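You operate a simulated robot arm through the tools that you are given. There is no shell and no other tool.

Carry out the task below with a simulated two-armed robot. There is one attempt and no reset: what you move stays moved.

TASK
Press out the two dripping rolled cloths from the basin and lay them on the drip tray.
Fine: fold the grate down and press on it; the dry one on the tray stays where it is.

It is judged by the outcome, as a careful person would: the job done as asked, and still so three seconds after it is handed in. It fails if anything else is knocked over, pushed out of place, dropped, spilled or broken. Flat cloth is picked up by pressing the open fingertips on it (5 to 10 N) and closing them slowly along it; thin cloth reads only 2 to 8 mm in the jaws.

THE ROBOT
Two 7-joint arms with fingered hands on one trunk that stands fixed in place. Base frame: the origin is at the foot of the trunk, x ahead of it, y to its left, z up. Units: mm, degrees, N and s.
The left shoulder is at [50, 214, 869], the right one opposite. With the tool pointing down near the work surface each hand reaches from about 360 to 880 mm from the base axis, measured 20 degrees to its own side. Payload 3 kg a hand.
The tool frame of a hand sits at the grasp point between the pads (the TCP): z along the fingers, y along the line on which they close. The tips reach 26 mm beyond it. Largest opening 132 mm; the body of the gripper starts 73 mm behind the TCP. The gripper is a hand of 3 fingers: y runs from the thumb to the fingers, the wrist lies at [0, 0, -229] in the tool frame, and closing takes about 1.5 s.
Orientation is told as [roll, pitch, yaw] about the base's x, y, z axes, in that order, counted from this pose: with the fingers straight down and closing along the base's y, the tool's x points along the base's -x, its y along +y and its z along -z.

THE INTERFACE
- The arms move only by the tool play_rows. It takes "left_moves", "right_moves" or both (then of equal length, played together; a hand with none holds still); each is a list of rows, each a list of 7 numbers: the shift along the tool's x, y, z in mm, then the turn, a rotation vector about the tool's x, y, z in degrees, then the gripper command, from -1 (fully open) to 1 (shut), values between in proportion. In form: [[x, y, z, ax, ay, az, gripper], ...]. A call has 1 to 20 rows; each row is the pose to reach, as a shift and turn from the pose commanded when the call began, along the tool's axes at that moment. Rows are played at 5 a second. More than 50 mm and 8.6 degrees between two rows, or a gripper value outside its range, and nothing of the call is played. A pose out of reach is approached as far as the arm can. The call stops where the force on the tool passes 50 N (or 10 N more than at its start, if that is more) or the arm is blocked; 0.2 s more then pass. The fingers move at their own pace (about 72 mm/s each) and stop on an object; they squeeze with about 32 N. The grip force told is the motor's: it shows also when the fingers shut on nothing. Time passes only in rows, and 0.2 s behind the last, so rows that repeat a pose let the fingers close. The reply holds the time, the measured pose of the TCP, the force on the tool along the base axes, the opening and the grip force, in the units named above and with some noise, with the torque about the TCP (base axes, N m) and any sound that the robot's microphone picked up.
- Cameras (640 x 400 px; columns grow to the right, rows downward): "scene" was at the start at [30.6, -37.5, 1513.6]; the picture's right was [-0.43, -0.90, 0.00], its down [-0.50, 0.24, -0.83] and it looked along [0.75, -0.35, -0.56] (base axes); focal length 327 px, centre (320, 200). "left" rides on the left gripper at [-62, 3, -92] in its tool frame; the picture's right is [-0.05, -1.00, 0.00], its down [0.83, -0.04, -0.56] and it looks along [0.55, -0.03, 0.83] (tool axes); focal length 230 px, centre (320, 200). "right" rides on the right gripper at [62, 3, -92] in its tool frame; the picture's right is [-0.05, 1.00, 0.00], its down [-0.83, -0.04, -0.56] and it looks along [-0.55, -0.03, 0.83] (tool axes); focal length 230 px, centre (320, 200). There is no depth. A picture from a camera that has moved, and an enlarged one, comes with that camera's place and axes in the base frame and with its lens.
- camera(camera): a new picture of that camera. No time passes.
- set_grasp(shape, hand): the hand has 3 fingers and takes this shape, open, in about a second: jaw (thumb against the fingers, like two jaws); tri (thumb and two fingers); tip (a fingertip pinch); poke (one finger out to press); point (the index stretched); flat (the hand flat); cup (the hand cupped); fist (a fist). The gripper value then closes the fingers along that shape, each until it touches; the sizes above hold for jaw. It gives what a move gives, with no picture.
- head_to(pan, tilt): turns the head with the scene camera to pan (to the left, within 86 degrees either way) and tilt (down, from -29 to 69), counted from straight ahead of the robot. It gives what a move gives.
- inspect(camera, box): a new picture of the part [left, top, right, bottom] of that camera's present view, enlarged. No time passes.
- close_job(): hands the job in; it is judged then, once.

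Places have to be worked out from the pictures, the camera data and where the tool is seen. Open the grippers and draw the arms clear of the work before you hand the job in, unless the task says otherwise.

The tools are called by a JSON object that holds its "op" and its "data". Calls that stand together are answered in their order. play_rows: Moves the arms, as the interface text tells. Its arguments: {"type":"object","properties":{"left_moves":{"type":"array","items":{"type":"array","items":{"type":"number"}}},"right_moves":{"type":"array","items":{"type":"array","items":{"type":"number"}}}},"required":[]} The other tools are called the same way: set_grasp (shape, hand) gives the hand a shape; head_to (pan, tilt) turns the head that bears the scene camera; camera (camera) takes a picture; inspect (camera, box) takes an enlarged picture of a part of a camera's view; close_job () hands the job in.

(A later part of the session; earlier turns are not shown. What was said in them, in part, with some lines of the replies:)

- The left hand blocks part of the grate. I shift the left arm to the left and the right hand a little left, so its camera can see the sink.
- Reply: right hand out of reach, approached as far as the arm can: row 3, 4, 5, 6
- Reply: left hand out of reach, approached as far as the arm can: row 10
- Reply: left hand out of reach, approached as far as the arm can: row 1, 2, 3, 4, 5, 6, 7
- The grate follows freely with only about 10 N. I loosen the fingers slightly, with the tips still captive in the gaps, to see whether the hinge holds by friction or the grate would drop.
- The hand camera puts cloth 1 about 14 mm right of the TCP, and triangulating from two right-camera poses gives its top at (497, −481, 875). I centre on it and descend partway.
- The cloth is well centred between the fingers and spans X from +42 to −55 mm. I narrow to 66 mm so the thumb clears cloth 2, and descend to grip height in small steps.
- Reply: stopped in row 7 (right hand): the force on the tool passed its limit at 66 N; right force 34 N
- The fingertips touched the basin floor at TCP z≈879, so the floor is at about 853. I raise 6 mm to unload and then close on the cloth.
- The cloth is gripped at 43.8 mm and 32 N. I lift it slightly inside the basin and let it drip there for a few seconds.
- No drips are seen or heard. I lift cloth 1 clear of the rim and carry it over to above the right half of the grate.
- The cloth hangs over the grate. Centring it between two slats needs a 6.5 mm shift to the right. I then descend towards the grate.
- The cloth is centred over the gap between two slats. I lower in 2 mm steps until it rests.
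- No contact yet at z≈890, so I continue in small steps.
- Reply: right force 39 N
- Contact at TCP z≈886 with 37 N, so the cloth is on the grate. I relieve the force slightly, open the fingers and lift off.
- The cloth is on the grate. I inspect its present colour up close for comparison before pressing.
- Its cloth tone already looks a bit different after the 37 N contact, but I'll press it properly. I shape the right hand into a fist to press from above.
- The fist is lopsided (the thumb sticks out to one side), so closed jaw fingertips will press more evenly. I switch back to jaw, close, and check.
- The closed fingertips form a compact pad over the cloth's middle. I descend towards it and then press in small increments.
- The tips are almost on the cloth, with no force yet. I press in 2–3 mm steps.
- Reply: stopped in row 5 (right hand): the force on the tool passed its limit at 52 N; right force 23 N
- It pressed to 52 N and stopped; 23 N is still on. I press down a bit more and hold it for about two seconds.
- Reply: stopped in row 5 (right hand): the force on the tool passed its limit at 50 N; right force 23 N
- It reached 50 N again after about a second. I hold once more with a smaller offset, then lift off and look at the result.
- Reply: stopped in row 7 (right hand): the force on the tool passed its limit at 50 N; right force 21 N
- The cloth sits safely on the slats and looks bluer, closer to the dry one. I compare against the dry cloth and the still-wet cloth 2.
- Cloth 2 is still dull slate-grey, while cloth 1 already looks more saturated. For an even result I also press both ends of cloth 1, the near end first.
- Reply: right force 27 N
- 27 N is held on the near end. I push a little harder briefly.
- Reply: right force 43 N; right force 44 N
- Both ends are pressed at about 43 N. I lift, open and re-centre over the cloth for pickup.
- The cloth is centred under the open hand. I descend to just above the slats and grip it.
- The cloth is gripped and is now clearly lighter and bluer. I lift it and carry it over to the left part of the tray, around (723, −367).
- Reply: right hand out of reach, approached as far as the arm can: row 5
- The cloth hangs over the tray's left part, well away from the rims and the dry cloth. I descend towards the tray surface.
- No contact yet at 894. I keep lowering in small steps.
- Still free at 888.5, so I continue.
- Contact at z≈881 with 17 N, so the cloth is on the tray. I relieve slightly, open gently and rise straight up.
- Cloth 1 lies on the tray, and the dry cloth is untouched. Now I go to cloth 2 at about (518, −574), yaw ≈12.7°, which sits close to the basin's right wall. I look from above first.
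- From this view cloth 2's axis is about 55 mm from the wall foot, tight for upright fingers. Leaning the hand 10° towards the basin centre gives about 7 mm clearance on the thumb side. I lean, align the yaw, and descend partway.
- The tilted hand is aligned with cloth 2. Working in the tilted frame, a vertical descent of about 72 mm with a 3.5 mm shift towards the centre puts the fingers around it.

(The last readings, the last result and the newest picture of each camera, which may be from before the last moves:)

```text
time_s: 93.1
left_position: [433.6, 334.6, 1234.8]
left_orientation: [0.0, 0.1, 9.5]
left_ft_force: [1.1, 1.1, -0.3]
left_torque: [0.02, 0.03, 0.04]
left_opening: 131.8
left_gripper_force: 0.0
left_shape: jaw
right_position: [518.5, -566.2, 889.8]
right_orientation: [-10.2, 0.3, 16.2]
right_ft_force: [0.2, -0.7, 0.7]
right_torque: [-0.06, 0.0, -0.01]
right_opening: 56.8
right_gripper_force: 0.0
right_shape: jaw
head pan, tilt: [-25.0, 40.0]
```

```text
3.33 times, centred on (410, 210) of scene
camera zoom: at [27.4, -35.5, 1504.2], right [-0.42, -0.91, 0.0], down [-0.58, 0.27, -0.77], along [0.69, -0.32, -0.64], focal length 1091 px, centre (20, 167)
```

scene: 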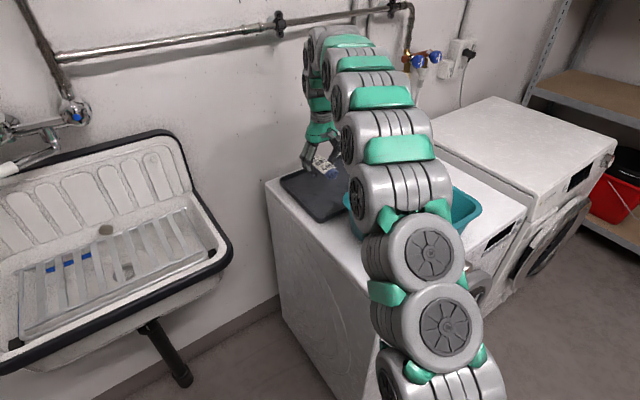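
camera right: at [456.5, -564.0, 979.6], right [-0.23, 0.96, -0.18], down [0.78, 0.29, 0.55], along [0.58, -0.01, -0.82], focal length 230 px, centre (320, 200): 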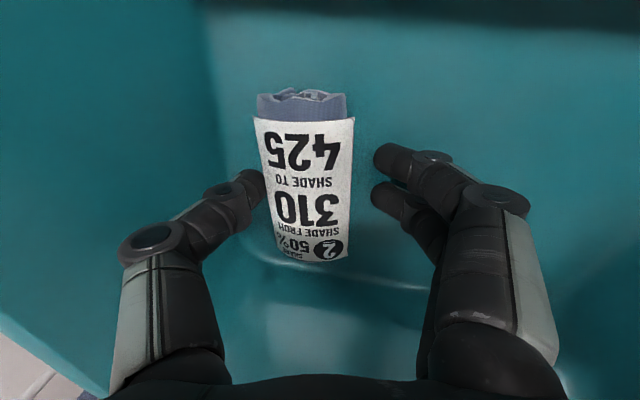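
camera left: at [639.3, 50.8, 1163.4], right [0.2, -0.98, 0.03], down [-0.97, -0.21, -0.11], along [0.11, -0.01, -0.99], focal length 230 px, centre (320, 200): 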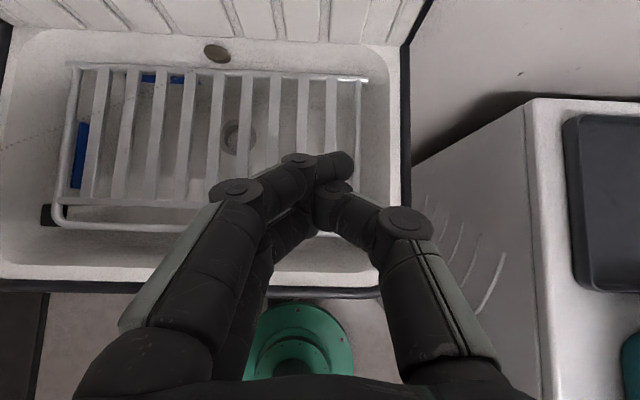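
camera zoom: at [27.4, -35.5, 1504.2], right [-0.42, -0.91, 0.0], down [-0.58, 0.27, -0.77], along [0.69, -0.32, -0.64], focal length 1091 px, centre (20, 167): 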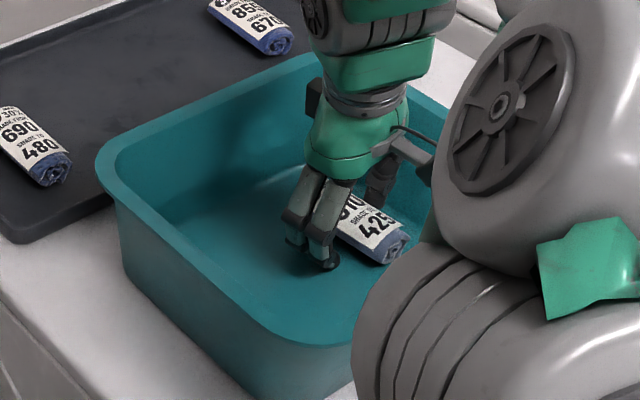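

The fingers are on both sides of cloth 2 with no contact. I close on it.

{"op": "play_rows", "data": {"right_moves": [[0, 0, 0, 0, 0, 0, 0.25], [0, 0, 0, 0, 0, 0, 0.35], [0, 0, 0, 0, 0, 0, 0.5], [0, 0, 0, 0, 0, 0, 0.7], [0, 0, 0, 0, 0, 0, 1], [0, 0, 0, 0, 0, 0, 1], [0, 0, 0, 0, 0, 0, 1]]}}

{"op": "camera", "data": {"camera": "right"}}

```text
time_s: 94.7
left_position: [432.1, 335.0, 1234.1]
left_orientation: [-0.1, 0.0, 9.6]
left_ft_force: [-0.8, -0.3, -0.5]
left_torque: [-0.02, -0.01, 0.02]
left_opening: 132.1
left_gripper_force: 0.1
left_shape: jaw
right_position: [519.8, -565.8, 889.2]
right_orientation: [-10.1, 0.3, 16.2]
right_ft_force: [0.4, -0.1, -0.5]
right_torque: [-0.01, 0.0, 0.02]
right_opening: 43.2
right_gripper_force: 31.9
right_shape: jaw
head pan, tilt: [-25.0, 40.0]
```

```text
taken
camera right: at [456.5, -563.9, 979.5], right [-0.23, 0.96, -0.18], down [0.78, 0.29, 0.55], along [0.58, -0.01, -0.82], focal length 230 px, centre (320, 200)
```

right: 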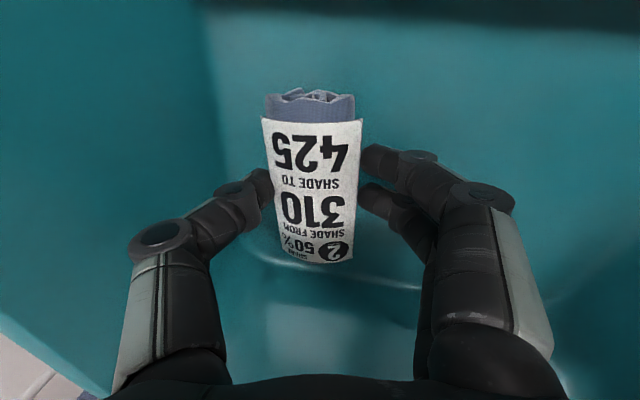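

Gripped at 43.2 mm. I lift it a little, moving towards the basin's middle, and let it drip over the basin for a couple of seconds.

{"op": "play_rows", "data": {"right_moves": [[0, -1.5, -10, 0, 0, 0, 1], [0, 0, -20, 0, 0, 0, 1], [0, 4, -30, 0, 0, 0, 1], [0, 10, -40, 0, 0, 0, 1], [0, 10, -40, 0, 0, 0, 1], [0, 10, -40, 0, 0, 0, 1], [0, 10, -40, 0, 0, 0, 1], [0, 10, -40, 0, 0, 0, 1], [0, 10, -40, 0, 0, 0, 1], [0, 10, -40, 0, 0, 0, 1], [0, 10, -40, 0, 0, 0, 1], [0, 10, -40, 0, 0, 0, 1], [0, 10, -40, 0, 0, 0, 1], [0, 10, -40, 0, 0, 0, 1]]}}

{"op": "inspect", "data": {"camera": "scene", "box": [350, 130, 470, 260]}}

```text
time_s: 97.7
left_position: [432.5, 333.5, 1234.1]
left_orientation: [0.2, 0.0, 9.5]
left_ft_force: [-0.6, -0.2, -0.3]
left_torque: [0.0, -0.01, 0.0]
left_opening: 131.9
left_gripper_force: 0.0
left_shape: jaw
right_position: [517.3, -551.0, 928.0]
right_orientation: [-10.1, 0.3, 16.3]
right_ft_force: [0.2, 1.2, -1.3]
right_torque: [0.04, -0.01, -0.01]
right_opening: 43.2
right_gripper_force: 32.1
right_shape: jaw
head pan, tilt: [-25.0, 40.0]
```

```text
3.08 times, centred on (410, 195) of scene
camera zoom: at [27.4, -35.5, 1504.2], right [-0.42, -0.91, 0.0], down [-0.58, 0.27, -0.77], along [0.69, -0.32, -0.64], focal length 1007 px, centre (43, 215)
```

zoom: 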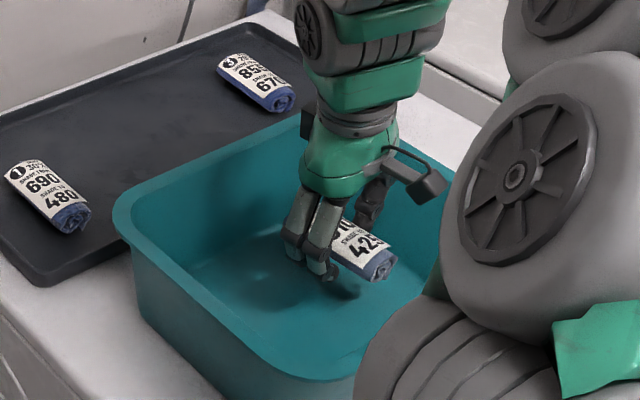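

No drips are visible. I carry cloth 2 the same way to above the grate, keeping the hand's lean so the cloth lands flat.

{"op": "play_rows", "data": {"right_moves": [[0, -7.3, -41.1, 0, 0, 0, 1], [0, -14.7, -82.2, 0, 0, 0, 1], [0, -22, -123.3, 0, 0, 0, 1], [0, -29.3, -164.4, 0, 0, 0, 1], [-21.5, 6.9, -170.9, 0, 0, 0, 1], [-43.1, 43.2, -177.3, 0, 0, 0, 1], [-64.6, 79.4, -183.8, 0, 0, 0, 1], [-86.2, 115.7, -190.2, 0, 0, 0, 1], [-107.7, 151.9, -196.7, 0, 0, 0, 1], [-129.2, 188.1, -203.1, 0, 0, 0, 1], [-150.8, 224.4, -209.6, 0, 0, 0, 1], [-172.3, 260.6, -216, 0, 0, 0, 1], [-196.3, 292.4, -209.6, 0, 0.15, 0.85, 1], [-220.3, 324.3, -203.2, 0, 0.3, 1.7, 1], [-244.3, 356.1, -196.8, 0, 0.45, 2.55, 1], [-268.4, 388, -190.5, 0, 0.6, 3.4, 1], [-292.4, 419.8, -184.1, 0, 0.75, 4.25, 1], [-316.4, 451.6, -177.7, 0, 0.9, 5.1, 1], [-340.4, 483.5, -171.3, 0, 1.05, 5.95, 1], [-364.4, 515.3, -164.9, 0, 1.21, 6.79, 1]]}}

{"op": "head_to", "data": {"pan": 5, "tilt": 40}}

{"op": "camera", "data": {"camera": "right"}}

{"op": "camera", "data": {"camera": "scene"}}

```text
time_s: 101.9
left_position: [431.8, 335.3, 1234.2]
left_orientation: [0.1, 0.1, 9.5]
left_ft_force: [0.1, 0.1, -0.1]
left_torque: [0.0, 0.01, 0.01]
left_opening: 131.9
left_gripper_force: 0.0
left_shape: jaw
right_position: [716.0, 66.6, 996.5]
right_orientation: [-10.1, 0.3, 9.4]
right_ft_force: [0.0, -0.1, -1.2]
right_torque: [0.04, 0.0, -0.04]
right_opening: 42.9
right_gripper_force: 31.9
right_shape: jaw
head pan, tilt: [-25.0, 40.0]
```

```text
time_s: 102.8
left_position: [432.3, 335.1, 1235.0]
left_orientation: [0.2, -0.1, 9.5]
left_ft_force: [0.0, -0.1, 0.7]
left_torque: [-0.02, 0.0, 0.01]
left_opening: 131.9
left_gripper_force: 0.1
left_shape: jaw
right_position: [715.6, 65.8, 996.0]
right_orientation: [-10.1, 0.3, 9.4]
right_ft_force: [-0.2, 0.1, -0.3]
right_torque: [-0.03, 0.03, 0.02]
right_opening: 42.8
right_gripper_force: 32.1
right_shape: jaw
head pan, tilt: [5.0, 40.0]
```

```text
taken
camera right: at [654.0, 76.9, 1087.8], right [-0.11, 0.98, -0.18], down [0.81, 0.19, 0.55], along [0.57, -0.08, -0.82], focal length 230 px, centre (320, 200)
```

right: 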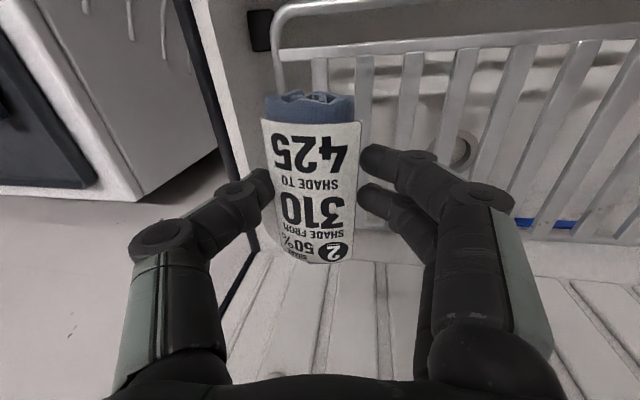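

```text
taken
```

scene: 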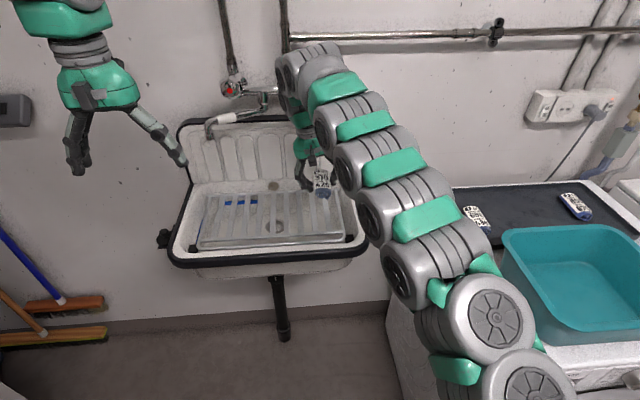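

Cloth 2 is above the same gap between the slats (lateral offset within about 1–2 mm). I lower it vertically.

{"op": "play_rows", "data": {"right_moves": [[0, 4.4, 24.6, 0, 0, 0, 1], [0, 8.8, 49.2, 0, 0, 0, 1], [0, 13.2, 73.8, 0, 0, 0, 1], [0, 16, 89.6, 0, 0, 0, 1], [0, 17.2, 96.5, 0, 0, 0, 1], [0, 17.2, 96.5, 0, 0, 0, 1]]}}

{"op": "camera", "data": {"camera": "right"}}

{"op": "inspect", "data": {"camera": "scene", "box": [250, 130, 390, 260]}}

```text
time_s: 104.2
left_position: [431.9, 334.8, 1233.0]
left_orientation: [0.0, -0.1, 9.5]
left_ft_force: [0.4, 0.4, -0.3]
left_torque: [0.02, 0.03, 0.03]
left_opening: 131.8
left_gripper_force: 0.0
left_shape: jaw
right_position: [716.1, 65.5, 898.4]
right_orientation: [-10.2, 0.3, 9.4]
right_ft_force: [-0.3, 0.6, -0.8]
right_torque: [0.0, 0.02, 0.01]
right_opening: 42.7
right_gripper_force: 31.9
right_shape: jaw
head pan, tilt: [5.0, 40.0]
```

```text
taken
camera right: at [653.4, 75.5, 989.2], right [-0.11, 0.98, -0.18], down [0.81, 0.19, 0.55], along [0.57, -0.08, -0.82], focal length 230 px, centre (320, 200)
```

right: 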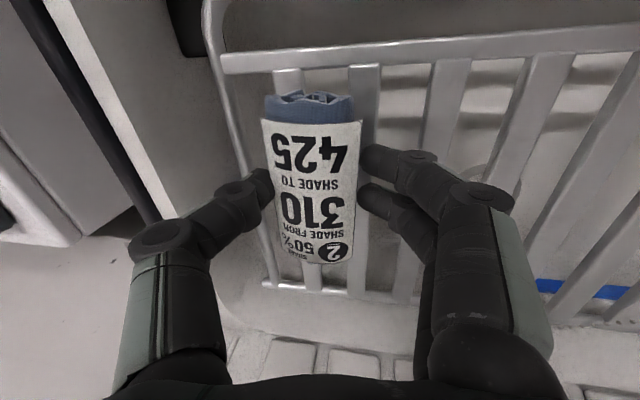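

```text
3.08 times, centred on (320, 195) of scene
camera zoom: at [35.1, 7.8, 1504.2], right [0.09, -1.0, 0.0], down [-0.64, -0.06, -0.77], along [0.76, 0.07, -0.64], focal length 1007 px, centre (320, 215)
```

zoom: 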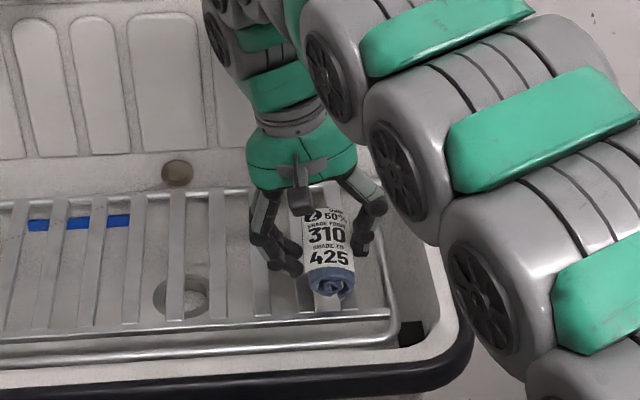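

It is just above the slats and well aligned. I lower in small steps to contact.

{"op": "play_rows", "data": {"right_moves": [[0, 0.4, 2, 0, 0, 0, 1], [0, 0.7, 4, 0, 0, 0, 1], [0, 1.1, 6, 0, 0, 0, 1], [0, 1.4, 8, 0, 0, 0, 1], [0, 1.4, 8, 0, 0, 0, 1]]}}

```text
time_s: 105.4
left_position: [432.2, 335.5, 1235.1]
left_orientation: [0.1, -0.1, 9.5]
left_ft_force: [-0.4, -0.1, -0.2]
left_torque: [-0.01, -0.02, -0.01]
left_opening: 131.8
left_gripper_force: 0.0
left_shape: jaw
right_position: [716.4, 64.5, 893.0]
right_orientation: [-10.2, 0.1, 9.4]
right_ft_force: [-6.5, 6.0, 46.0]
right_torque: [-0.33, 0.01, -0.04]
right_opening: 45.5
right_gripper_force: 31.8
right_shape: jaw
head pan, tilt: [5.0, 40.0]
```

Contact with 46 N, so it's on the grate. I back off 2.5 mm, open, and rise vertically.

{"op": "play_rows", "data": {"right_moves": [[0, -0.4, -2.5, 0, 0, 0, 1], [0, -0.4, -2.5, 0, 0, 0, 0.3], [0, -0.4, -2.5, 0, 0, 0, 0.15], [0, -0.4, -2.5, 0, 0, 0, 0.05], [0, -0.4, -2.5, 0, 0, 0, 0], [0, -0.4, -2.5, 0, 0, 0, 0], [0, -4.4, -25, 0, 0, 0, 0], [0, -10.6, -60, 0, 0, 0, 0], [0, -16.7, -94, 0, 0, 0, 0], [0, -16.7, -94, 0, 0, 0, 0]]}}

{"op": "camera", "data": {"camera": "right"}}

{"op": "inspect", "data": {"camera": "scene", "box": [250, 130, 390, 260]}}

```text
time_s: 107.6
left_position: [431.9, 332.9, 1234.6]
left_orientation: [0.0, 0.1, 9.5]
left_ft_force: [-0.7, -0.8, 0.0]
left_torque: [0.01, 0.01, 0.02]
left_opening: 131.7
left_gripper_force: 0.1
left_shape: jaw
right_position: [715.8, 67.2, 983.7]
right_orientation: [-10.1, 0.4, 9.4]
right_ft_force: [-0.1, -0.6, -0.1]
right_torque: [0.01, 0.01, 0.02]
right_opening: 65.7
right_gripper_force: 0.0
right_shape: jaw
head pan, tilt: [5.0, 40.0]
```

```text
taken
camera right: at [653.2, 77.0, 1074.6], right [-0.11, 0.98, -0.18], down [0.81, 0.19, 0.55], along [0.57, -0.08, -0.82], focal length 230 px, centre (320, 200)
```

right: 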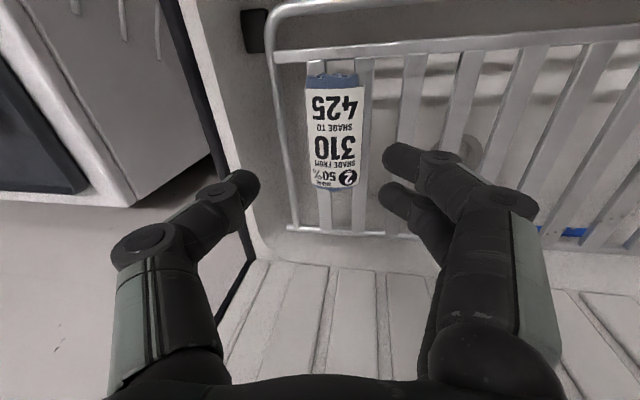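

```text
3.08 times, centred on (320, 195) of scene
camera zoom: at [35.1, 7.8, 1504.2], right [0.09, -1.0, 0.0], down [-0.64, -0.06, -0.77], along [0.76, 0.07, -0.64], focal length 1007 px, centre (320, 215)
```

zoom: 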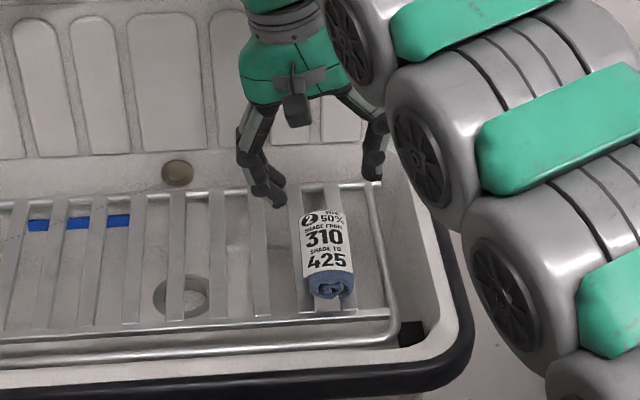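

Cloth 2 rests flat on two slats. I bring the hand upright again and close it, then check alignment before pressing.

{"op": "play_rows", "data": {"right_moves": [[0, 0, 0, -5, 0, 0, 0.5], [0, 0, 0, -10, 0, 0, 0], [0, 0, 0, -10, 0, 0, 0], [0, 0, 0, -10, 0, 0, 0]]}}

{"op": "camera", "data": {"camera": "right"}}

```text
time_s: 108.6
left_position: [432.2, 334.3, 1234.1]
left_orientation: [0.0, 0.0, 9.5]
left_ft_force: [-0.2, 0.6, 0.1]
left_torque: [-0.02, -0.02, 0.0]
left_opening: 132.0
left_gripper_force: 0.0
left_shape: jaw
right_position: [715.0, 67.2, 984.5]
right_orientation: [0.0, 0.3, 9.5]
right_ft_force: [-0.9, 0.1, 0.6]
right_torque: [-0.02, -0.02, 0.01]
right_opening: 65.2
right_gripper_force: 0.0
right_shape: jaw
head pan, tilt: [5.0, 40.0]
```

```text
taken
camera right: at [656.0, 60.8, 1077.3], right [-0.11, 0.99, 0.0], down [0.83, 0.09, 0.55], along [0.55, 0.06, -0.83], focal length 230 px, centre (320, 200)
```

right: 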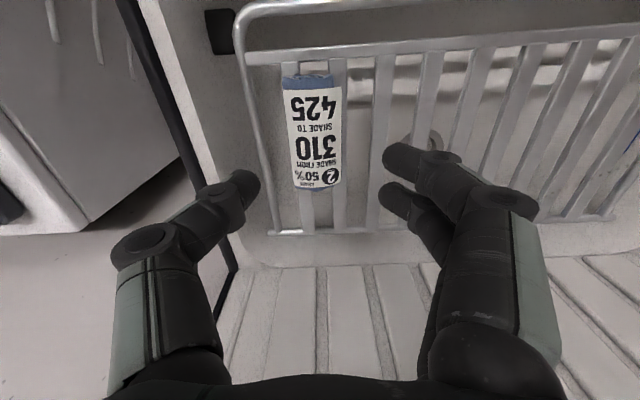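

Cloth 2's axis is 5.7 mm to the right of the TCP. I shift over it, close the fingers, and press the middle.

{"op": "play_rows", "data": {"right_moves": [[-2, -3, 5, 0, 0, 0, 0.6], [-3, -5.7, 15, 0, 0, 0, 1], [-3, -5.7, 25, 0, 0, 0, 1], [-3, -5.7, 35, 0, 0, 0, 1], [-3, -5.7, 50, 0, 0, 0, 1], [-3, -5.7, 62, 0, 0, 0, 1], [-3, -5.7, 69, 0, 0, 0, 1], [-3, -5.7, 73, 0, 0, 0, 1], [-3, -5.7, 75.5, 0, 0, 0, 1], [-3, -5.7, 77, 0, 0, 0, 1], [-3, -5.7, 77, 0, 0, 0, 1], [-3, -5.7, 77, 0, 0, 0, 1], [-3, -5.7, 77, 0, 0, 0, 1], [-3, -5.7, 77, 0, 0, 0, 1], [-3, -5.7, 77, 0, 0, 0, 1]]}}

{"op": "inspect", "data": {"camera": "scene", "box": [250, 130, 390, 260]}}

```text
time_s: 111.9
left_position: [431.7, 334.5, 1234.9]
left_orientation: [0.2, 0.0, 9.4]
left_ft_force: [0.4, 0.1, -0.5]
left_torque: [0.02, -0.01, 0.03]
left_opening: 131.9
left_gripper_force: 0.1
left_shape: jaw
right_position: [718.5, 61.3, 908.8]
right_orientation: [-0.1, 0.1, 9.4]
right_ft_force: [-3.7, -0.6, 21.1]
right_torque: [-0.02, 0.04, -0.03]
right_opening: 0.0
right_gripper_force: 31.7
right_shape: jaw
head pan, tilt: [5.0, 40.0]
stopped in row 15 (right hand): the force on the tool passed its limit at 50 N (the readings are from after the stop); the commanded pose is now the measured one
```

```text
3.08 times, centred on (320, 195) of scene
camera zoom: at [34.7, 7.8, 1504.2], right [0.09, -1.0, 0.0], down [-0.64, -0.06, -0.77], along [0.76, 0.07, -0.64], focal length 1007 px, centre (320, 215)
```

zoom: 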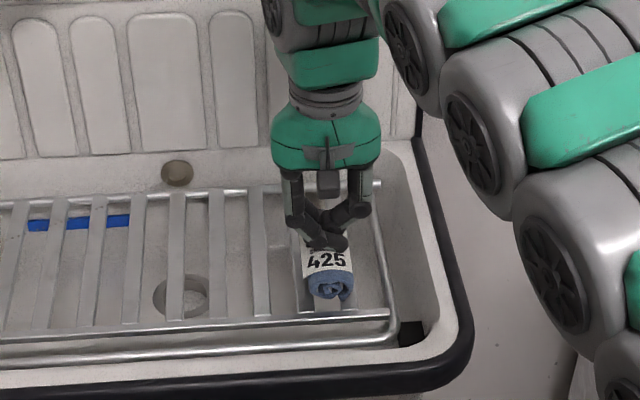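

Pressed to 50 N. I repeat the hold on the middle, then press the near end.

{"op": "play_rows", "data": {"right_moves": [[0, 0, 0.6, 0, 0, 0, 1], [0, 0, 0.6, 0, 0, 0, 1], [0, 0, 0.6, 0, 0, 0, 1], [0, 0, 0.6, 0, 0, 0, 1], [0, 0, 0.6, 0, 0, 0, 1], [0, 0, 0.6, 0, 0, 0, 1], [0, 0, 0.6, 0, 0, 0, 1], [0, 0, 0.6, 0, 0, 0, 1]]}}

{"op": "play_rows", "data": {"right_moves": [[0, 0, -6, 0, 0, 0, 1], [0, 0, -20, 0, 0, 0, 1], [12, 0, -20, 0, 0, 0, 1], [24, 0, -14, 0, 0, 0, 1], [24, 0, -7, 0, 0, 0, 1], [24, 0, -2, 0, 0, 0, 1], [24, 0, 0.5, 0, 0, 0, 1], [24, 0, 1.5, 0, 0, 0, 1], [24, 0, 1.5, 0, 0, 0, 1], [24, 0, 1.5, 0, 0, 0, 1], [24, 0, 1.5, 0, 0, 0, 1], [24, 0, 1.5, 0, 0, 0, 1]]}}

{"op": "inspect", "data": {"camera": "scene", "box": [250, 130, 390, 260]}}

```text
time_s: 113.7
left_position: [431.4, 335.4, 1235.3]
left_orientation: [0.0, 0.0, 9.5]
left_ft_force: [-0.8, -0.2, -0.4]
left_torque: [0.01, 0.0, -0.01]
left_opening: 131.9
left_gripper_force: 0.1
left_shape: jaw
right_position: [720.0, 63.1, 909.6]
right_orientation: [-0.1, 0.1, 9.4]
right_ft_force: [-0.3, 3.5, 45.4]
right_torque: [0.06, -0.03, 0.07]
right_opening: 0.0
right_gripper_force: 31.9
right_shape: jaw
head pan, tilt: [5.0, 40.0]
```

```text
time_s: 116.3
left_position: [432.6, 334.0, 1235.3]
left_orientation: [0.0, 0.1, 9.5]
left_ft_force: [-0.3, 0.9, 0.3]
left_torque: [-0.01, -0.02, 0.03]
left_opening: 131.8
left_gripper_force: 0.0
left_shape: jaw
right_position: [695.9, 59.2, 906.9]
right_orientation: [-0.1, 0.0, 9.4]
right_ft_force: [1.9, 4.0, 53.6]
right_torque: [-0.07, 0.11, -0.02]
right_opening: 0.0
right_gripper_force: 32.3
right_shape: jaw
head pan, tilt: [5.0, 40.0]
```

```text
3.08 times, centred on (320, 195) of scene
camera zoom: at [34.5, 7.8, 1504.2], right [0.09, -1.0, 0.0], down [-0.64, -0.06, -0.77], along [0.76, 0.07, -0.64], focal length 1007 px, centre (320, 215)
```

zoom: 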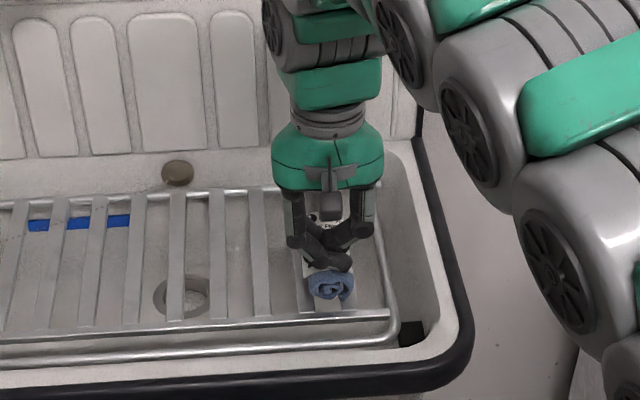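

Middle held at 45 N and near end at about 53 N. Now the far end.

{"op": "play_rows", "data": {"right_moves": [[0, 0, -8, 0, 0, 0, 1], [0, 0, -20, 0, 0, 0, 1], [-24, 0, -20, 0, 0, 0, 1], [-48, 0, -14, 0, 0, 0, 1], [-48, 0, -7, 0, 0, 0, 1], [-48, 0, -2, 0, 0, 0, 1], [-48, 0, -0.5, 0, 0, 0, 1], [-48, 0, -0.5, 0, 0, 0, 1], [-48, 0, -0.5, 0, 0, 0, 1], [-48, 0, -0.5, 0, 0, 0, 1], [-48, 0, -0.5, 0, 0, 0, 1]]}}

{"op": "inspect", "data": {"camera": "scene", "box": [250, 130, 390, 260]}}

```text
time_s: 118.7
left_position: [432.7, 334.8, 1235.0]
left_orientation: [0.0, -0.1, 9.6]
left_ft_force: [0.0, -0.5, 0.7]
left_torque: [-0.03, 0.01, 0.01]
left_opening: 131.9
left_gripper_force: 0.0
left_shape: jaw
right_position: [743.2, 64.2, 908.4]
right_orientation: [0.0, -0.1, 9.5]
right_ft_force: [5.2, 3.4, 41.9]
right_torque: [0.11, -0.09, -0.01]
right_opening: 0.0
right_gripper_force: 32.1
right_shape: jaw
head pan, tilt: [5.0, 40.0]
```

```text
3.08 times, centred on (320, 195) of scene
camera zoom: at [34.6, 7.8, 1504.2], right [0.09, -1.0, 0.0], down [-0.64, -0.06, -0.77], along [0.76, 0.07, -0.64], focal length 1007 px, centre (320, 215)
```

zoom: 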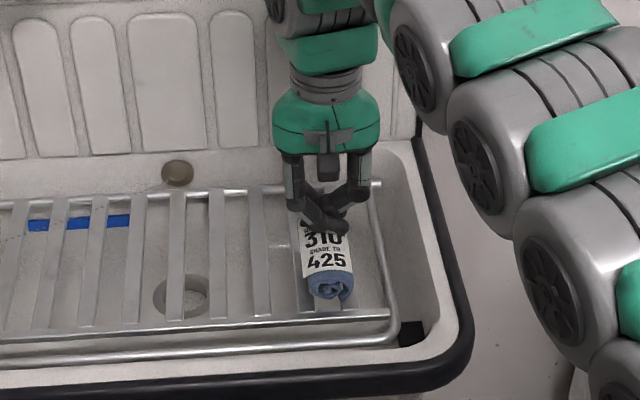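

All three spots of cloth 2 have been pressed at over 40 N. I lift, open and re-centre to pick it up.

{"op": "play_rows", "data": {"right_moves": [[0, 0, -6, 0, 0, 0, 1], [0, 0, -30, 0, 0, 0, 1], [12, 0, -60, 0, 0, 0, 0.5], [25, 0, -76, 0, 0, 0, 0], [25, 0, -76, 0, 0, 0, 0], [25, 0, -76, 0, 0, 0, 0]]}}

{"op": "camera", "data": {"camera": "right"}}

{"op": "inspect", "data": {"camera": "scene", "box": [280, 170, 370, 240]}}

```text
time_s: 120.1
left_position: [432.5, 335.6, 1234.5]
left_orientation: [0.0, 0.0, 9.6]
left_ft_force: [0.5, -1.2, -0.2]
left_torque: [-0.02, 0.02, 0.01]
left_opening: 132.0
left_gripper_force: 0.0
left_shape: jaw
right_position: [720.0, 62.1, 985.8]
right_orientation: [-0.1, 0.3, 9.3]
right_ft_force: [0.2, 0.2, 0.5]
right_torque: [-0.01, -0.01, 0.01]
right_opening: 65.3
right_gripper_force: 0.0
right_shape: jaw
head pan, tilt: [5.0, 40.0]
```

```text
taken
camera right: at [660.3, 56.4, 1077.3], right [-0.11, 0.99, 0.0], down [0.83, 0.09, 0.55], along [0.55, 0.06, -0.83], focal length 230 px, centre (320, 200)
```

right: 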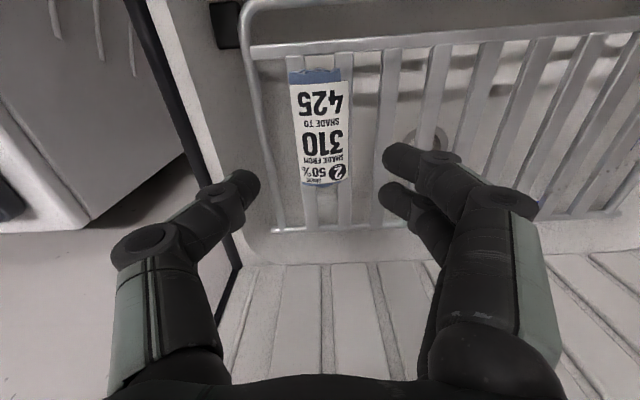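

```text
5.71 times, centred on (325, 205) of scene
camera zoom: at [35.1, 7.8, 1504.2], right [0.09, -1.0, 0.0], down [-0.64, -0.06, -0.77], along [0.76, 0.07, -0.64], focal length 1870 px, centre (291, 171)
```

zoom: 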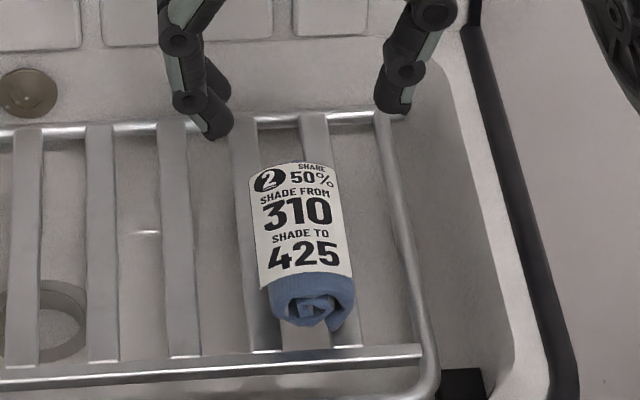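

Cloth 2 now looks lighter and bluer too. It is centred under the hand, so I descend and grip it.

{"op": "play_rows", "data": {"right_moves": [[-1, 0, 30, 0, 0, 0, 0], [-1, 0, 60, 0, 0, 0, 0], [-1, 0, 83, 0, 0, 0, 0], [-1, 0, 93, 0, 0, 0, 0], [-1, 0, 93, 0, 0, 0, 0.2], [-1, 0, 93, 0, 0, 0, 0.5], [-1, 0, 93, 0, 0, 0, 1], [-1, 0, 93, 0, 0, 0, 1], [-1, 0, 93, 0, 0, 0, 1]]}}

{"op": "camera", "data": {"camera": "right"}}

```text
time_s: 122.1
left_position: [433.1, 333.7, 1234.3]
left_orientation: [0.1, 0.0, 9.6]
left_ft_force: [-1.0, -0.4, 0.4]
left_torque: [-0.01, -0.01, 0.0]
left_opening: 131.9
left_gripper_force: 0.0
left_shape: jaw
right_position: [722.9, 60.9, 888.9]
right_orientation: [-0.1, 0.2, 9.5]
right_ft_force: [0.2, -0.9, 0.1]
right_torque: [-0.01, -0.03, 0.02]
right_opening: 41.9
right_gripper_force: 32.5
right_shape: jaw
head pan, tilt: [5.0, 40.0]
```

```text
taken
camera right: at [662.8, 55.9, 982.0], right [-0.11, 0.99, 0.0], down [0.83, 0.09, 0.55], along [0.55, 0.06, -0.83], focal length 230 px, centre (320, 200)
```

right: 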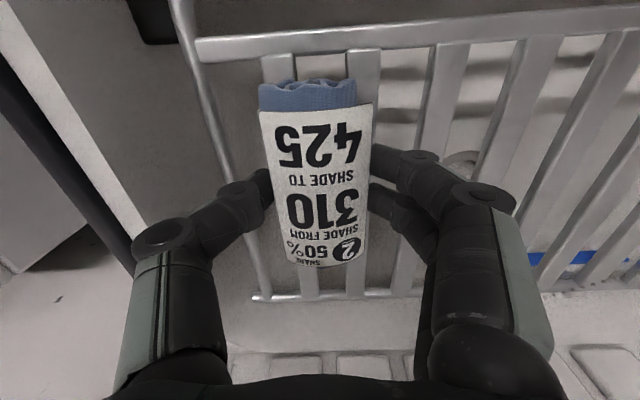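

Gripped at 41.9 mm. I carry cloth 2 to the tray, targeting (742, −458): about 95 mm right of cloth 1 and about 200 mm from the dry cloth.

{"op": "play_rows", "data": {"right_moves": [[0, 0, -20, 0, 0, 0, 1], [0, 0, -60, 0, 0, 0, 1], [0, 0, -105, 0, 0, 0, 1], [0, 0, -150, 0, 0, 0, 1], [0, 0, -165, 0, 0, 0, 1], [5.6, -42.9, -165, 0, 0, 0, 1], [11.1, -85.8, -165, 0, 0, 0, 1], [16.7, -128.8, -165, 0, 0, 0, 1], [22.3, -171.7, -165, 0, 0, 0, 1], [27.8, -214.6, -165, 0, 0, 0, 1], [33.4, -257.5, -165, 0, 0, 0, 1], [39, -300.4, -165, 0, 0, 0, 1], [44.5, -343.3, -165, 0, 0, 0, 1], [50.1, -386.3, -165, 0, 0, 0, 1], [55.7, -429.2, -165, 0, 0, 0, 1], [61.2, -472.1, -160, 0, 0, 0, 1], [66.8, -515, -145, 0, 0, 0, 1], [66.8, -515, -110, 0, 0, 0, 1], [66.8, -515, -100, 0, 0, 0, 1]]}}

{"op": "head_to", "data": {"pan": -25, "tilt": 40}}

{"op": "camera", "data": {"camera": "right"}}

{"op": "camera", "data": {"camera": "scene"}}

```text
time_s: 126.1
left_position: [432.6, 333.6, 1235.5]
left_orientation: [0.0, -0.1, 9.7]
left_ft_force: [0.8, -0.8, -0.9]
left_torque: [-0.02, 0.0, -0.02]
left_opening: 132.1
left_gripper_force: 0.0
left_shape: jaw
right_position: [736.8, -456.3, 989.7]
right_orientation: [-0.1, 0.3, 9.3]
right_ft_force: [-0.7, -0.2, -0.2]
right_torque: [0.0, 0.02, -0.03]
right_opening: 41.4
right_gripper_force: 32.0
right_shape: jaw
head pan, tilt: [5.0, 40.0]
```

```text
time_s: 127.1
left_position: [432.5, 334.2, 1235.3]
left_orientation: [0.1, 0.0, 9.5]
left_ft_force: [-0.2, 0.8, 0.0]
left_torque: [0.0, -0.01, -0.01]
left_opening: 131.9
left_gripper_force: 0.1
left_shape: jaw
right_position: [738.3, -454.9, 990.4]
right_orientation: [-0.1, 0.2, 9.5]
right_ft_force: [-0.7, 0.1, -0.1]
right_torque: [0.0, -0.03, 0.01]
right_opening: 41.8
right_gripper_force: 32.0
right_shape: jaw
head pan, tilt: [-25.0, 40.0]
```

```text
taken
camera right: at [678.1, -461.3, 1083.7], right [-0.11, 0.99, 0.0], down [0.83, 0.09, 0.55], along [0.55, 0.06, -0.83], focal length 230 px, centre (320, 200)
```

right: 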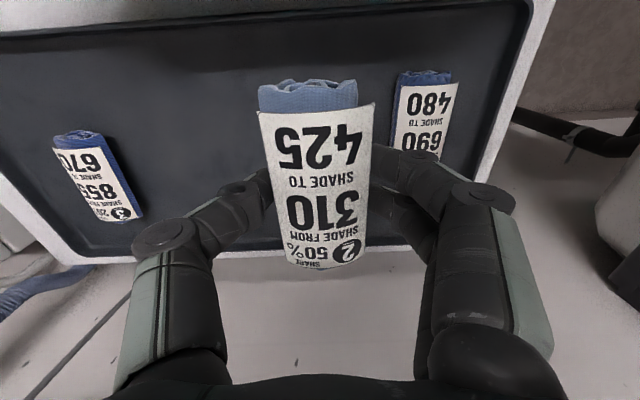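

```text
taken
```

scene: 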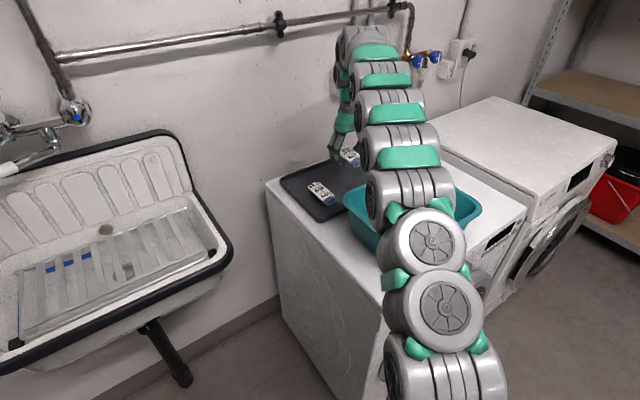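

Cloth 1 is to the right in the view and the dry cloth is far to the left. I shift 10 mm further from cloth 1 for finger clearance and descend.

{"op": "play_rows", "data": {"right_moves": [[0, -5, 25, 0, 0, 0, 1], [0, -10, 50, 0, 0, 0, 1], [0, -10, 75, 0, 0, 0, 1], [0, -10, 90, 0, 0, 0, 1], [0, -10, 100, 0, 0, 0, 1], [0, -10, 105, 0, 0, 0, 1], [0, -10, 105, 0, 0, 0, 1]]}}

{"op": "camera", "data": {"camera": "right"}}

```text
time_s: 128.7
left_position: [432.4, 334.5, 1234.6]
left_orientation: [0.1, 0.0, 9.5]
left_ft_force: [-0.1, -0.3, -0.3]
left_torque: [0.0, 0.02, 0.08]
left_opening: 131.8
left_gripper_force: 0.1
left_shape: jaw
right_position: [738.9, -467.1, 886.4]
right_orientation: [-0.1, 0.1, 9.4]
right_ft_force: [0.5, 0.8, -1.4]
right_torque: [0.0, -0.02, 0.01]
right_opening: 41.8
right_gripper_force: 31.3
right_shape: jaw
head pan, tilt: [-25.0, 40.0]
```

```text
taken
camera right: at [679.3, -472.4, 978.1], right [-0.11, 0.99, 0.0], down [0.83, 0.09, 0.55], along [0.55, 0.06, -0.83], focal length 230 px, centre (320, 200)
```

right: 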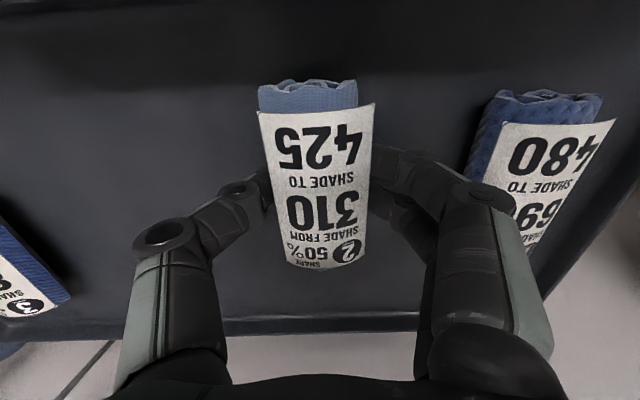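

No contact yet at 886. I continue in 1.5 mm steps.

{"op": "play_rows", "data": {"right_moves": [[0, 0, 1.5, 0, 0, 0, 1], [0, 0, 3, 0, 0, 0, 1], [0, 0, 4, 0, 0, 0, 1], [0, 0, 4, 0, 0, 0, 1]]}}

```text
time_s: 129.7
left_position: [432.9, 334.7, 1234.5]
left_orientation: [0.2, 0.1, 9.5]
left_ft_force: [0.6, -0.8, -0.6]
left_torque: [-0.03, 0.0, -0.02]
left_opening: 131.7
left_gripper_force: 0.1
left_shape: jaw
right_position: [738.7, -467.1, 882.6]
right_orientation: [0.0, 0.1, 9.3]
right_ft_force: [-1.4, -0.7, 0.3]
right_torque: [0.03, -0.04, 0.0]
right_opening: 41.8
right_gripper_force: 32.5
right_shape: jaw
head pan, tilt: [-25.0, 40.0]
```

Still free at 882.6, so I lower a bit further.

{"op": "play_rows", "data": {"right_moves": [[0, 0, 1.5, 0, 0, 0, 1], [0, 0, 3, 0, 0, 0, 1], [0, 0, 4.5, 0, 0, 0, 1], [0, 0, 4.5, 0, 0, 0, 1]]}}

```text
time_s: 130.6
left_position: [431.2, 334.4, 1234.4]
left_orientation: [0.0, 0.0, 9.6]
left_ft_force: [0.5, 0.6, -0.1]
left_torque: [-0.03, 0.03, -0.02]
left_opening: 131.8
left_gripper_force: 0.0
left_shape: jaw
right_position: [739.2, -467.9, 881.3]
right_orientation: [-0.3, -0.2, 9.4]
right_ft_force: [-0.9, 0.5, 8.3]
right_torque: [0.18, 0.07, 0.02]
right_opening: 44.0
right_gripper_force: 31.7
right_shape: jaw
head pan, tilt: [-25.0, 40.0]
stopped in row 4 (right hand): the force on the tool passed its limit at 52 N (the readings are from after the stop); the commanded pose is now the measured one
```

The cloth is seated on the tray. I open gently, limiting the opening so the fingers stay clear of cloth 1, and rise straight up.

{"op": "play_rows", "data": {"right_moves": [[0, 0, -1, 0, 0, 0, 0.33], [0, 0, -1, 0, 0, 0, 0.25], [0, 0, -1, 0, 0, 0, 0.18], [0, 0, -1, 0, 0, 0, 0.13], [0, 0, -1, 0, 0, 0, 0.13], [0, 0, -15, 0, 0, 0, 0.13], [0, 0, -45, 0, 0, 0, 0.13], [0, 0, -85, 0, 0, 0, 0.1], [0, 0, -120, 0, 0, 0, 0]]}}

{"op": "camera", "data": {"camera": "right"}}

{"op": "inspect", "data": {"camera": "scene", "box": [260, 110, 490, 280]}}

```text
time_s: 132.6
left_position: [434.4, 333.7, 1234.9]
left_orientation: [0.1, -0.1, 9.5]
left_ft_force: [-0.5, -0.5, -0.3]
left_torque: [0.03, 0.0, -0.02]
left_opening: 131.8
left_gripper_force: 0.0
left_shape: jaw
right_position: [736.9, -469.8, 1001.9]
right_orientation: [-0.3, -0.1, 9.4]
right_ft_force: [0.0, 0.4, -0.7]
right_torque: [0.0, 0.01, 0.02]
right_opening: 65.2
right_gripper_force: 0.0
right_shape: jaw
head pan, tilt: [-25.0, 40.0]
```

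```text
taken
camera right: at [675.9, -474.5, 1093.7], right [-0.11, 0.99, 0.0], down [0.83, 0.09, 0.56], along [0.55, 0.06, -0.83], focal length 230 px, centre (320, 200)
```

right: 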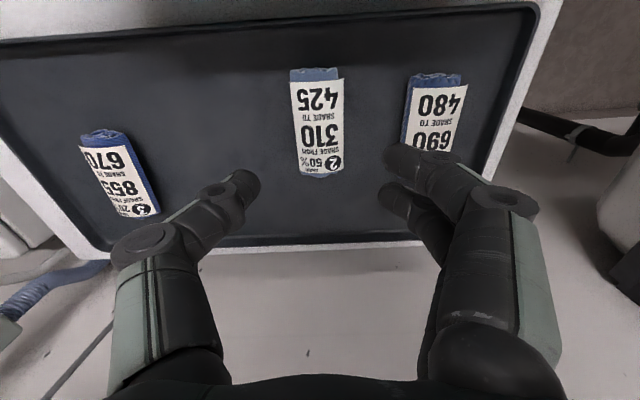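

```text
2.35 times, centred on (375, 195) of scene
camera zoom: at [27.4, -35.5, 1504.2], right [-0.42, -0.91, 0.0], down [-0.58, 0.27, -0.77], along [0.69, -0.32, -0.64], focal length 770 px, centre (191, 212)
```

zoom: 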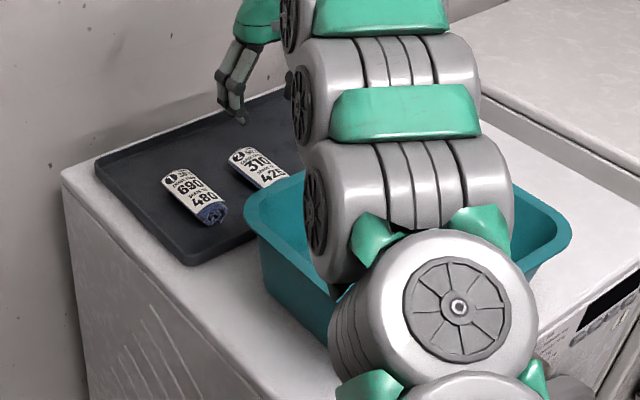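

All three cloths lie on the tray and the dry one is where it was. I raise the right arm and draw it back to its starting area with the hand open.

{"op": "play_rows", "data": {"right_moves": [[0, 0, -45, 0, 0, 0, 0], [0, 0, -90, 0, 0, 0, 0], [29.1, 27.1, -108, 0, 0, 1.9, -0.3], [58.3, 54.3, -126, 0, 0, 3.8, -0.6], [87.4, 81.4, -144, 0, 0, 5.7, -1], [116.6, 108.5, -162, 0, 0, 7.6, -1], [145.7, 135.6, -180, 0, 0, 9.5, -1], [174.9, 162.8, -198, 0, 0, 11.5, -1], [204, 189.9, -216, 0, 0, 13.4, -1], [233.2, 217, -234, 0, 0, 15.3, -1], [262.3, 244.1, -252, 0, 0, 17.2, -1], [291.5, 271.3, -270, 0, 0, 19.1, -1], [320.6, 298.4, -288, 0, 0, 21, -1], [320.6, 298.4, -288, 0, 0, 21, -1]]}}

{"op": "camera", "data": {"camera": "scene"}}

{"op": "inspect", "data": {"camera": "scene", "box": [270, 130, 490, 280]}}

{"op": "inspect", "data": {"camera": "scene", "box": [0, 120, 240, 380]}}

```text
time_s: 135.6
left_position: [432.6, 334.4, 1233.2]
left_orientation: [0.1, 0.1, 9.5]
left_ft_force: [0.0, 0.5, -0.3]
left_torque: [0.0, 0.02, -0.01]
left_opening: 131.9
left_gripper_force: 0.1
left_shape: jaw
right_position: [374.2, -223.9, 1286.3]
right_orientation: [-0.2, -0.2, -11.7]
right_ft_force: [0.4, -0.8, 0.0]
right_torque: [0.0, -0.02, -0.02]
right_opening: 132.0
right_gripper_force: 0.1
right_shape: jaw
right hand out of reach, approached as far as the arm can: row 2, 3
head pan, tilt: [-25.0, 40.0]
```

```text
taken
```

scene: 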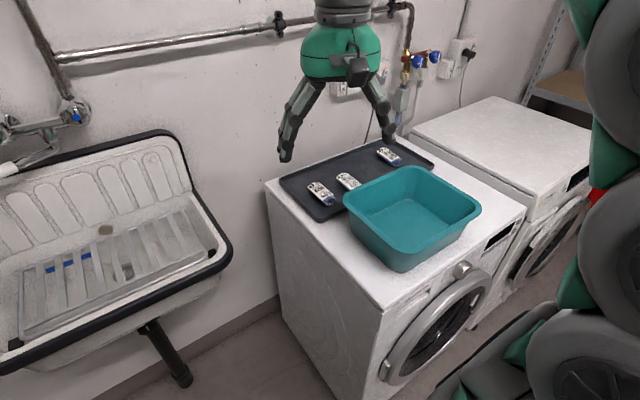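

```text
2.67 times, centred on (380, 205) of scene
camera zoom: at [27.4, -35.5, 1504.2], right [-0.42, -0.91, 0.0], down [-0.58, 0.27, -0.77], along [0.69, -0.32, -0.64], focal length 873 px, centre (160, 187)
```

zoom: 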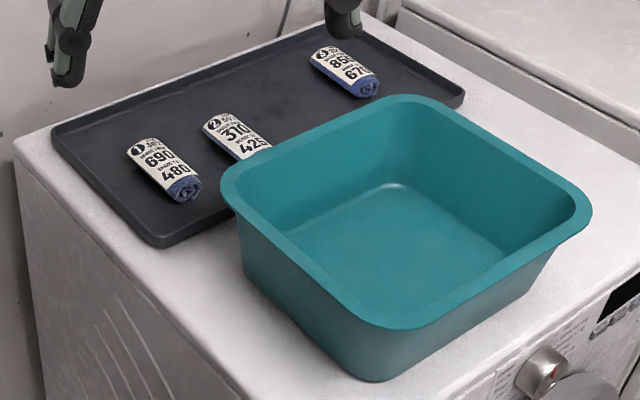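

```text
1.54 times, centred on (120, 250) of scene
camera zoom: at [27.4, -35.5, 1504.2], right [-0.42, -0.91, 0.0], down [-0.58, 0.27, -0.77], along [0.69, -0.32, -0.64], focal length 504 px, centre (628, 123)
```

zoom: 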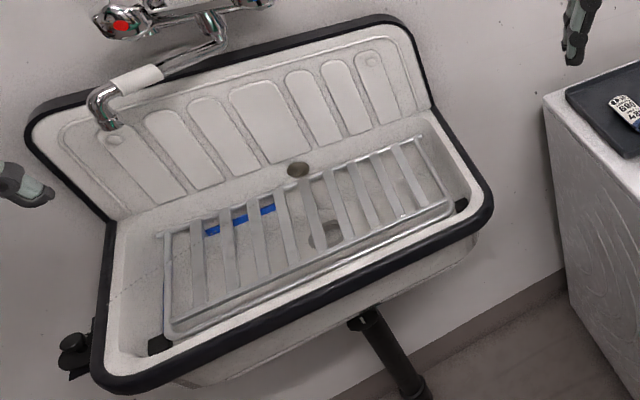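

The basin and dry cloth look unmoved and the grate is down. I take a close look at the three cloths to check for remaining wetness or drips on the tray or machine.

{"op": "inspect", "data": {"camera": "scene", "box": [300, 165, 370, 215]}}

{"op": "inspect", "data": {"camera": "scene", "box": [365, 140, 435, 190]}}

{"op": "inspect", "data": {"camera": "right", "box": [150, 130, 360, 310]}}

```text
8.00 times, centred on (335, 190) of scene
camera zoom: at [27.4, -35.5, 1504.2], right [-0.42, -0.91, 0.0], down [-0.58, 0.27, -0.77], along [0.69, -0.32, -0.64], focal length 2618 px, centre (200, 280)
```

zoom: 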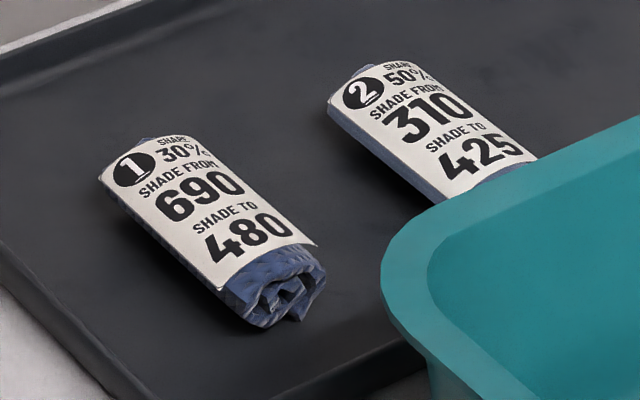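

```text
8.00 times, centred on (400, 165) of scene
camera zoom: at [27.4, -35.5, 1504.2], right [-0.42, -0.91, 0.0], down [-0.58, 0.27, -0.77], along [0.69, -0.32, -0.64], focal length 2618 px, centre (-320, 480)
```

zoom: 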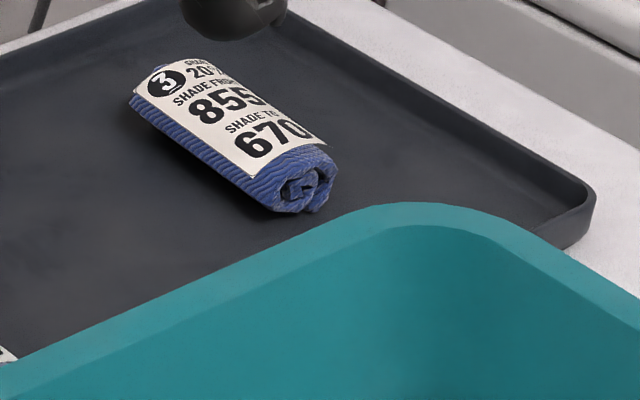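

```text
2.22 times, centred on (255, 220) of right
camera zoom: at [315.5, -207.3, 1377.9], right [0.25, 0.97, 0.0], down [0.8, -0.21, 0.56], along [0.54, -0.14, -0.83], focal length 511 px, centre (464, 156)
```

zoom: 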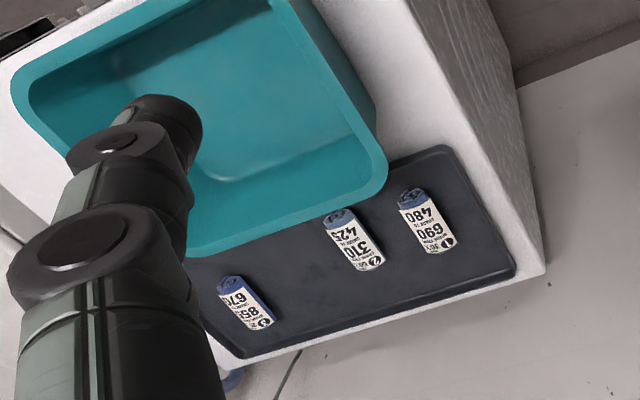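

All three cloths lie flat on the tray, with the dry one still in its place, no drips visible, and the grate seated on its pads. I wait a few seconds with the arms still and confirm nothing shifts.

{"op": "play_rows", "data": {"right_moves": [[0, 0, 0, 0, 0, 0, -1], [0, 0, 0, 0, 0, 0, -1], [0, 0, 0, 0, 0, 0, -1], [0, 0, 0, 0, 0, 0, -1], [0, 0, 0, 0, 0, 0, -1], [0, 0, 0, 0, 0, 0, -1], [0, 0, 0, 0, 0, 0, -1], [0, 0, 0, 0, 0, 0, -1], [0, 0, 0, 0, 0, 0, -1], [0, 0, 0, 0, 0, 0, -1], [0, 0, 0, 0, 0, 0, -1], [0, 0, 0, 0, 0, 0, -1], [0, 0, 0, 0, 0, 0, -1], [0, 0, 0, 0, 0, 0, -1], [0, 0, 0, 0, 0, 0, -1]]}}

{"op": "inspect", "data": {"camera": "scene", "box": [270, 130, 490, 280]}}

{"op": "inspect", "data": {"camera": "scene", "box": [300, 165, 370, 215]}}

```text
time_s: 138.8
left_position: [432.0, 335.0, 1234.3]
left_orientation: [0.1, 0.0, 9.4]
left_ft_force: [0.2, 0.2, 0.5]
left_torque: [0.03, 0.0, 0.0]
left_opening: 132.0
left_gripper_force: 0.1
left_shape: jaw
right_position: [374.2, -225.0, 1285.6]
right_orientation: [-0.4, -0.2, -11.6]
right_ft_force: [0.6, -0.4, 0.5]
right_torque: [0.0, -0.01, -0.03]
right_opening: 131.9
right_gripper_force: 0.1
right_shape: jaw
head pan, tilt: [-25.0, 40.0]
```

```text
2.67 times, centred on (380, 205) of scene
camera zoom: at [27.5, -35.5, 1504.2], right [-0.42, -0.91, 0.0], down [-0.58, 0.27, -0.77], along [0.69, -0.32, -0.64], focal length 873 px, centre (160, 187)
```

zoom: 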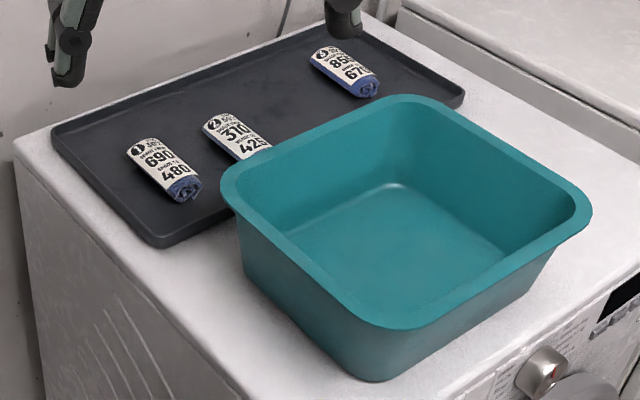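

```text
8.00 times, centred on (335, 190) of scene
camera zoom: at [27.5, -35.5, 1504.2], right [-0.42, -0.91, 0.0], down [-0.58, 0.27, -0.77], along [0.69, -0.32, -0.64], focal length 2618 px, centre (200, 280)
```

zoom: 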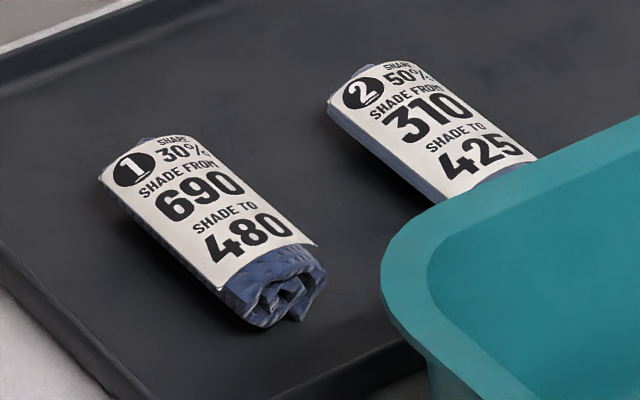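

Nothing has moved: both pressed cloths lie on the tray, the dry cloth and basin are in place, the grate is folded down, and both hands are open and clear. I hand the job in.

{"op": "close_job", "data": {}}

```text
The job is handed in.
```

I pressed out both cloths on the folded-down grate, laid them on the drip tray, and handed the job in.

- **Grate:** it is folded flat in the sink and resting on its two front pads. I left it down.
- **Cloths:** I pressed each one on the grate at the middle and both ends, with about 40–50 N at each spot. Both looked lighter and bluer afterwards, but I had no direct reading of how much water is left in them.
- **Tray:** the two pressed cloths lie side by side on the left half. The dry one is where it was, about 200 mm away.
- **Basin:** it is empty and did not move. When I picked up the first cloth, my fingertips pressed on the basin floor at up to 66 N; I saw no damage.
- **Spills:** I saw no drips on the tray, the machine or along the way, and nothing else was knocked or shifted.

I watched for about three seconds before handing in and nothing moved. Both hands are open and drawn clear.
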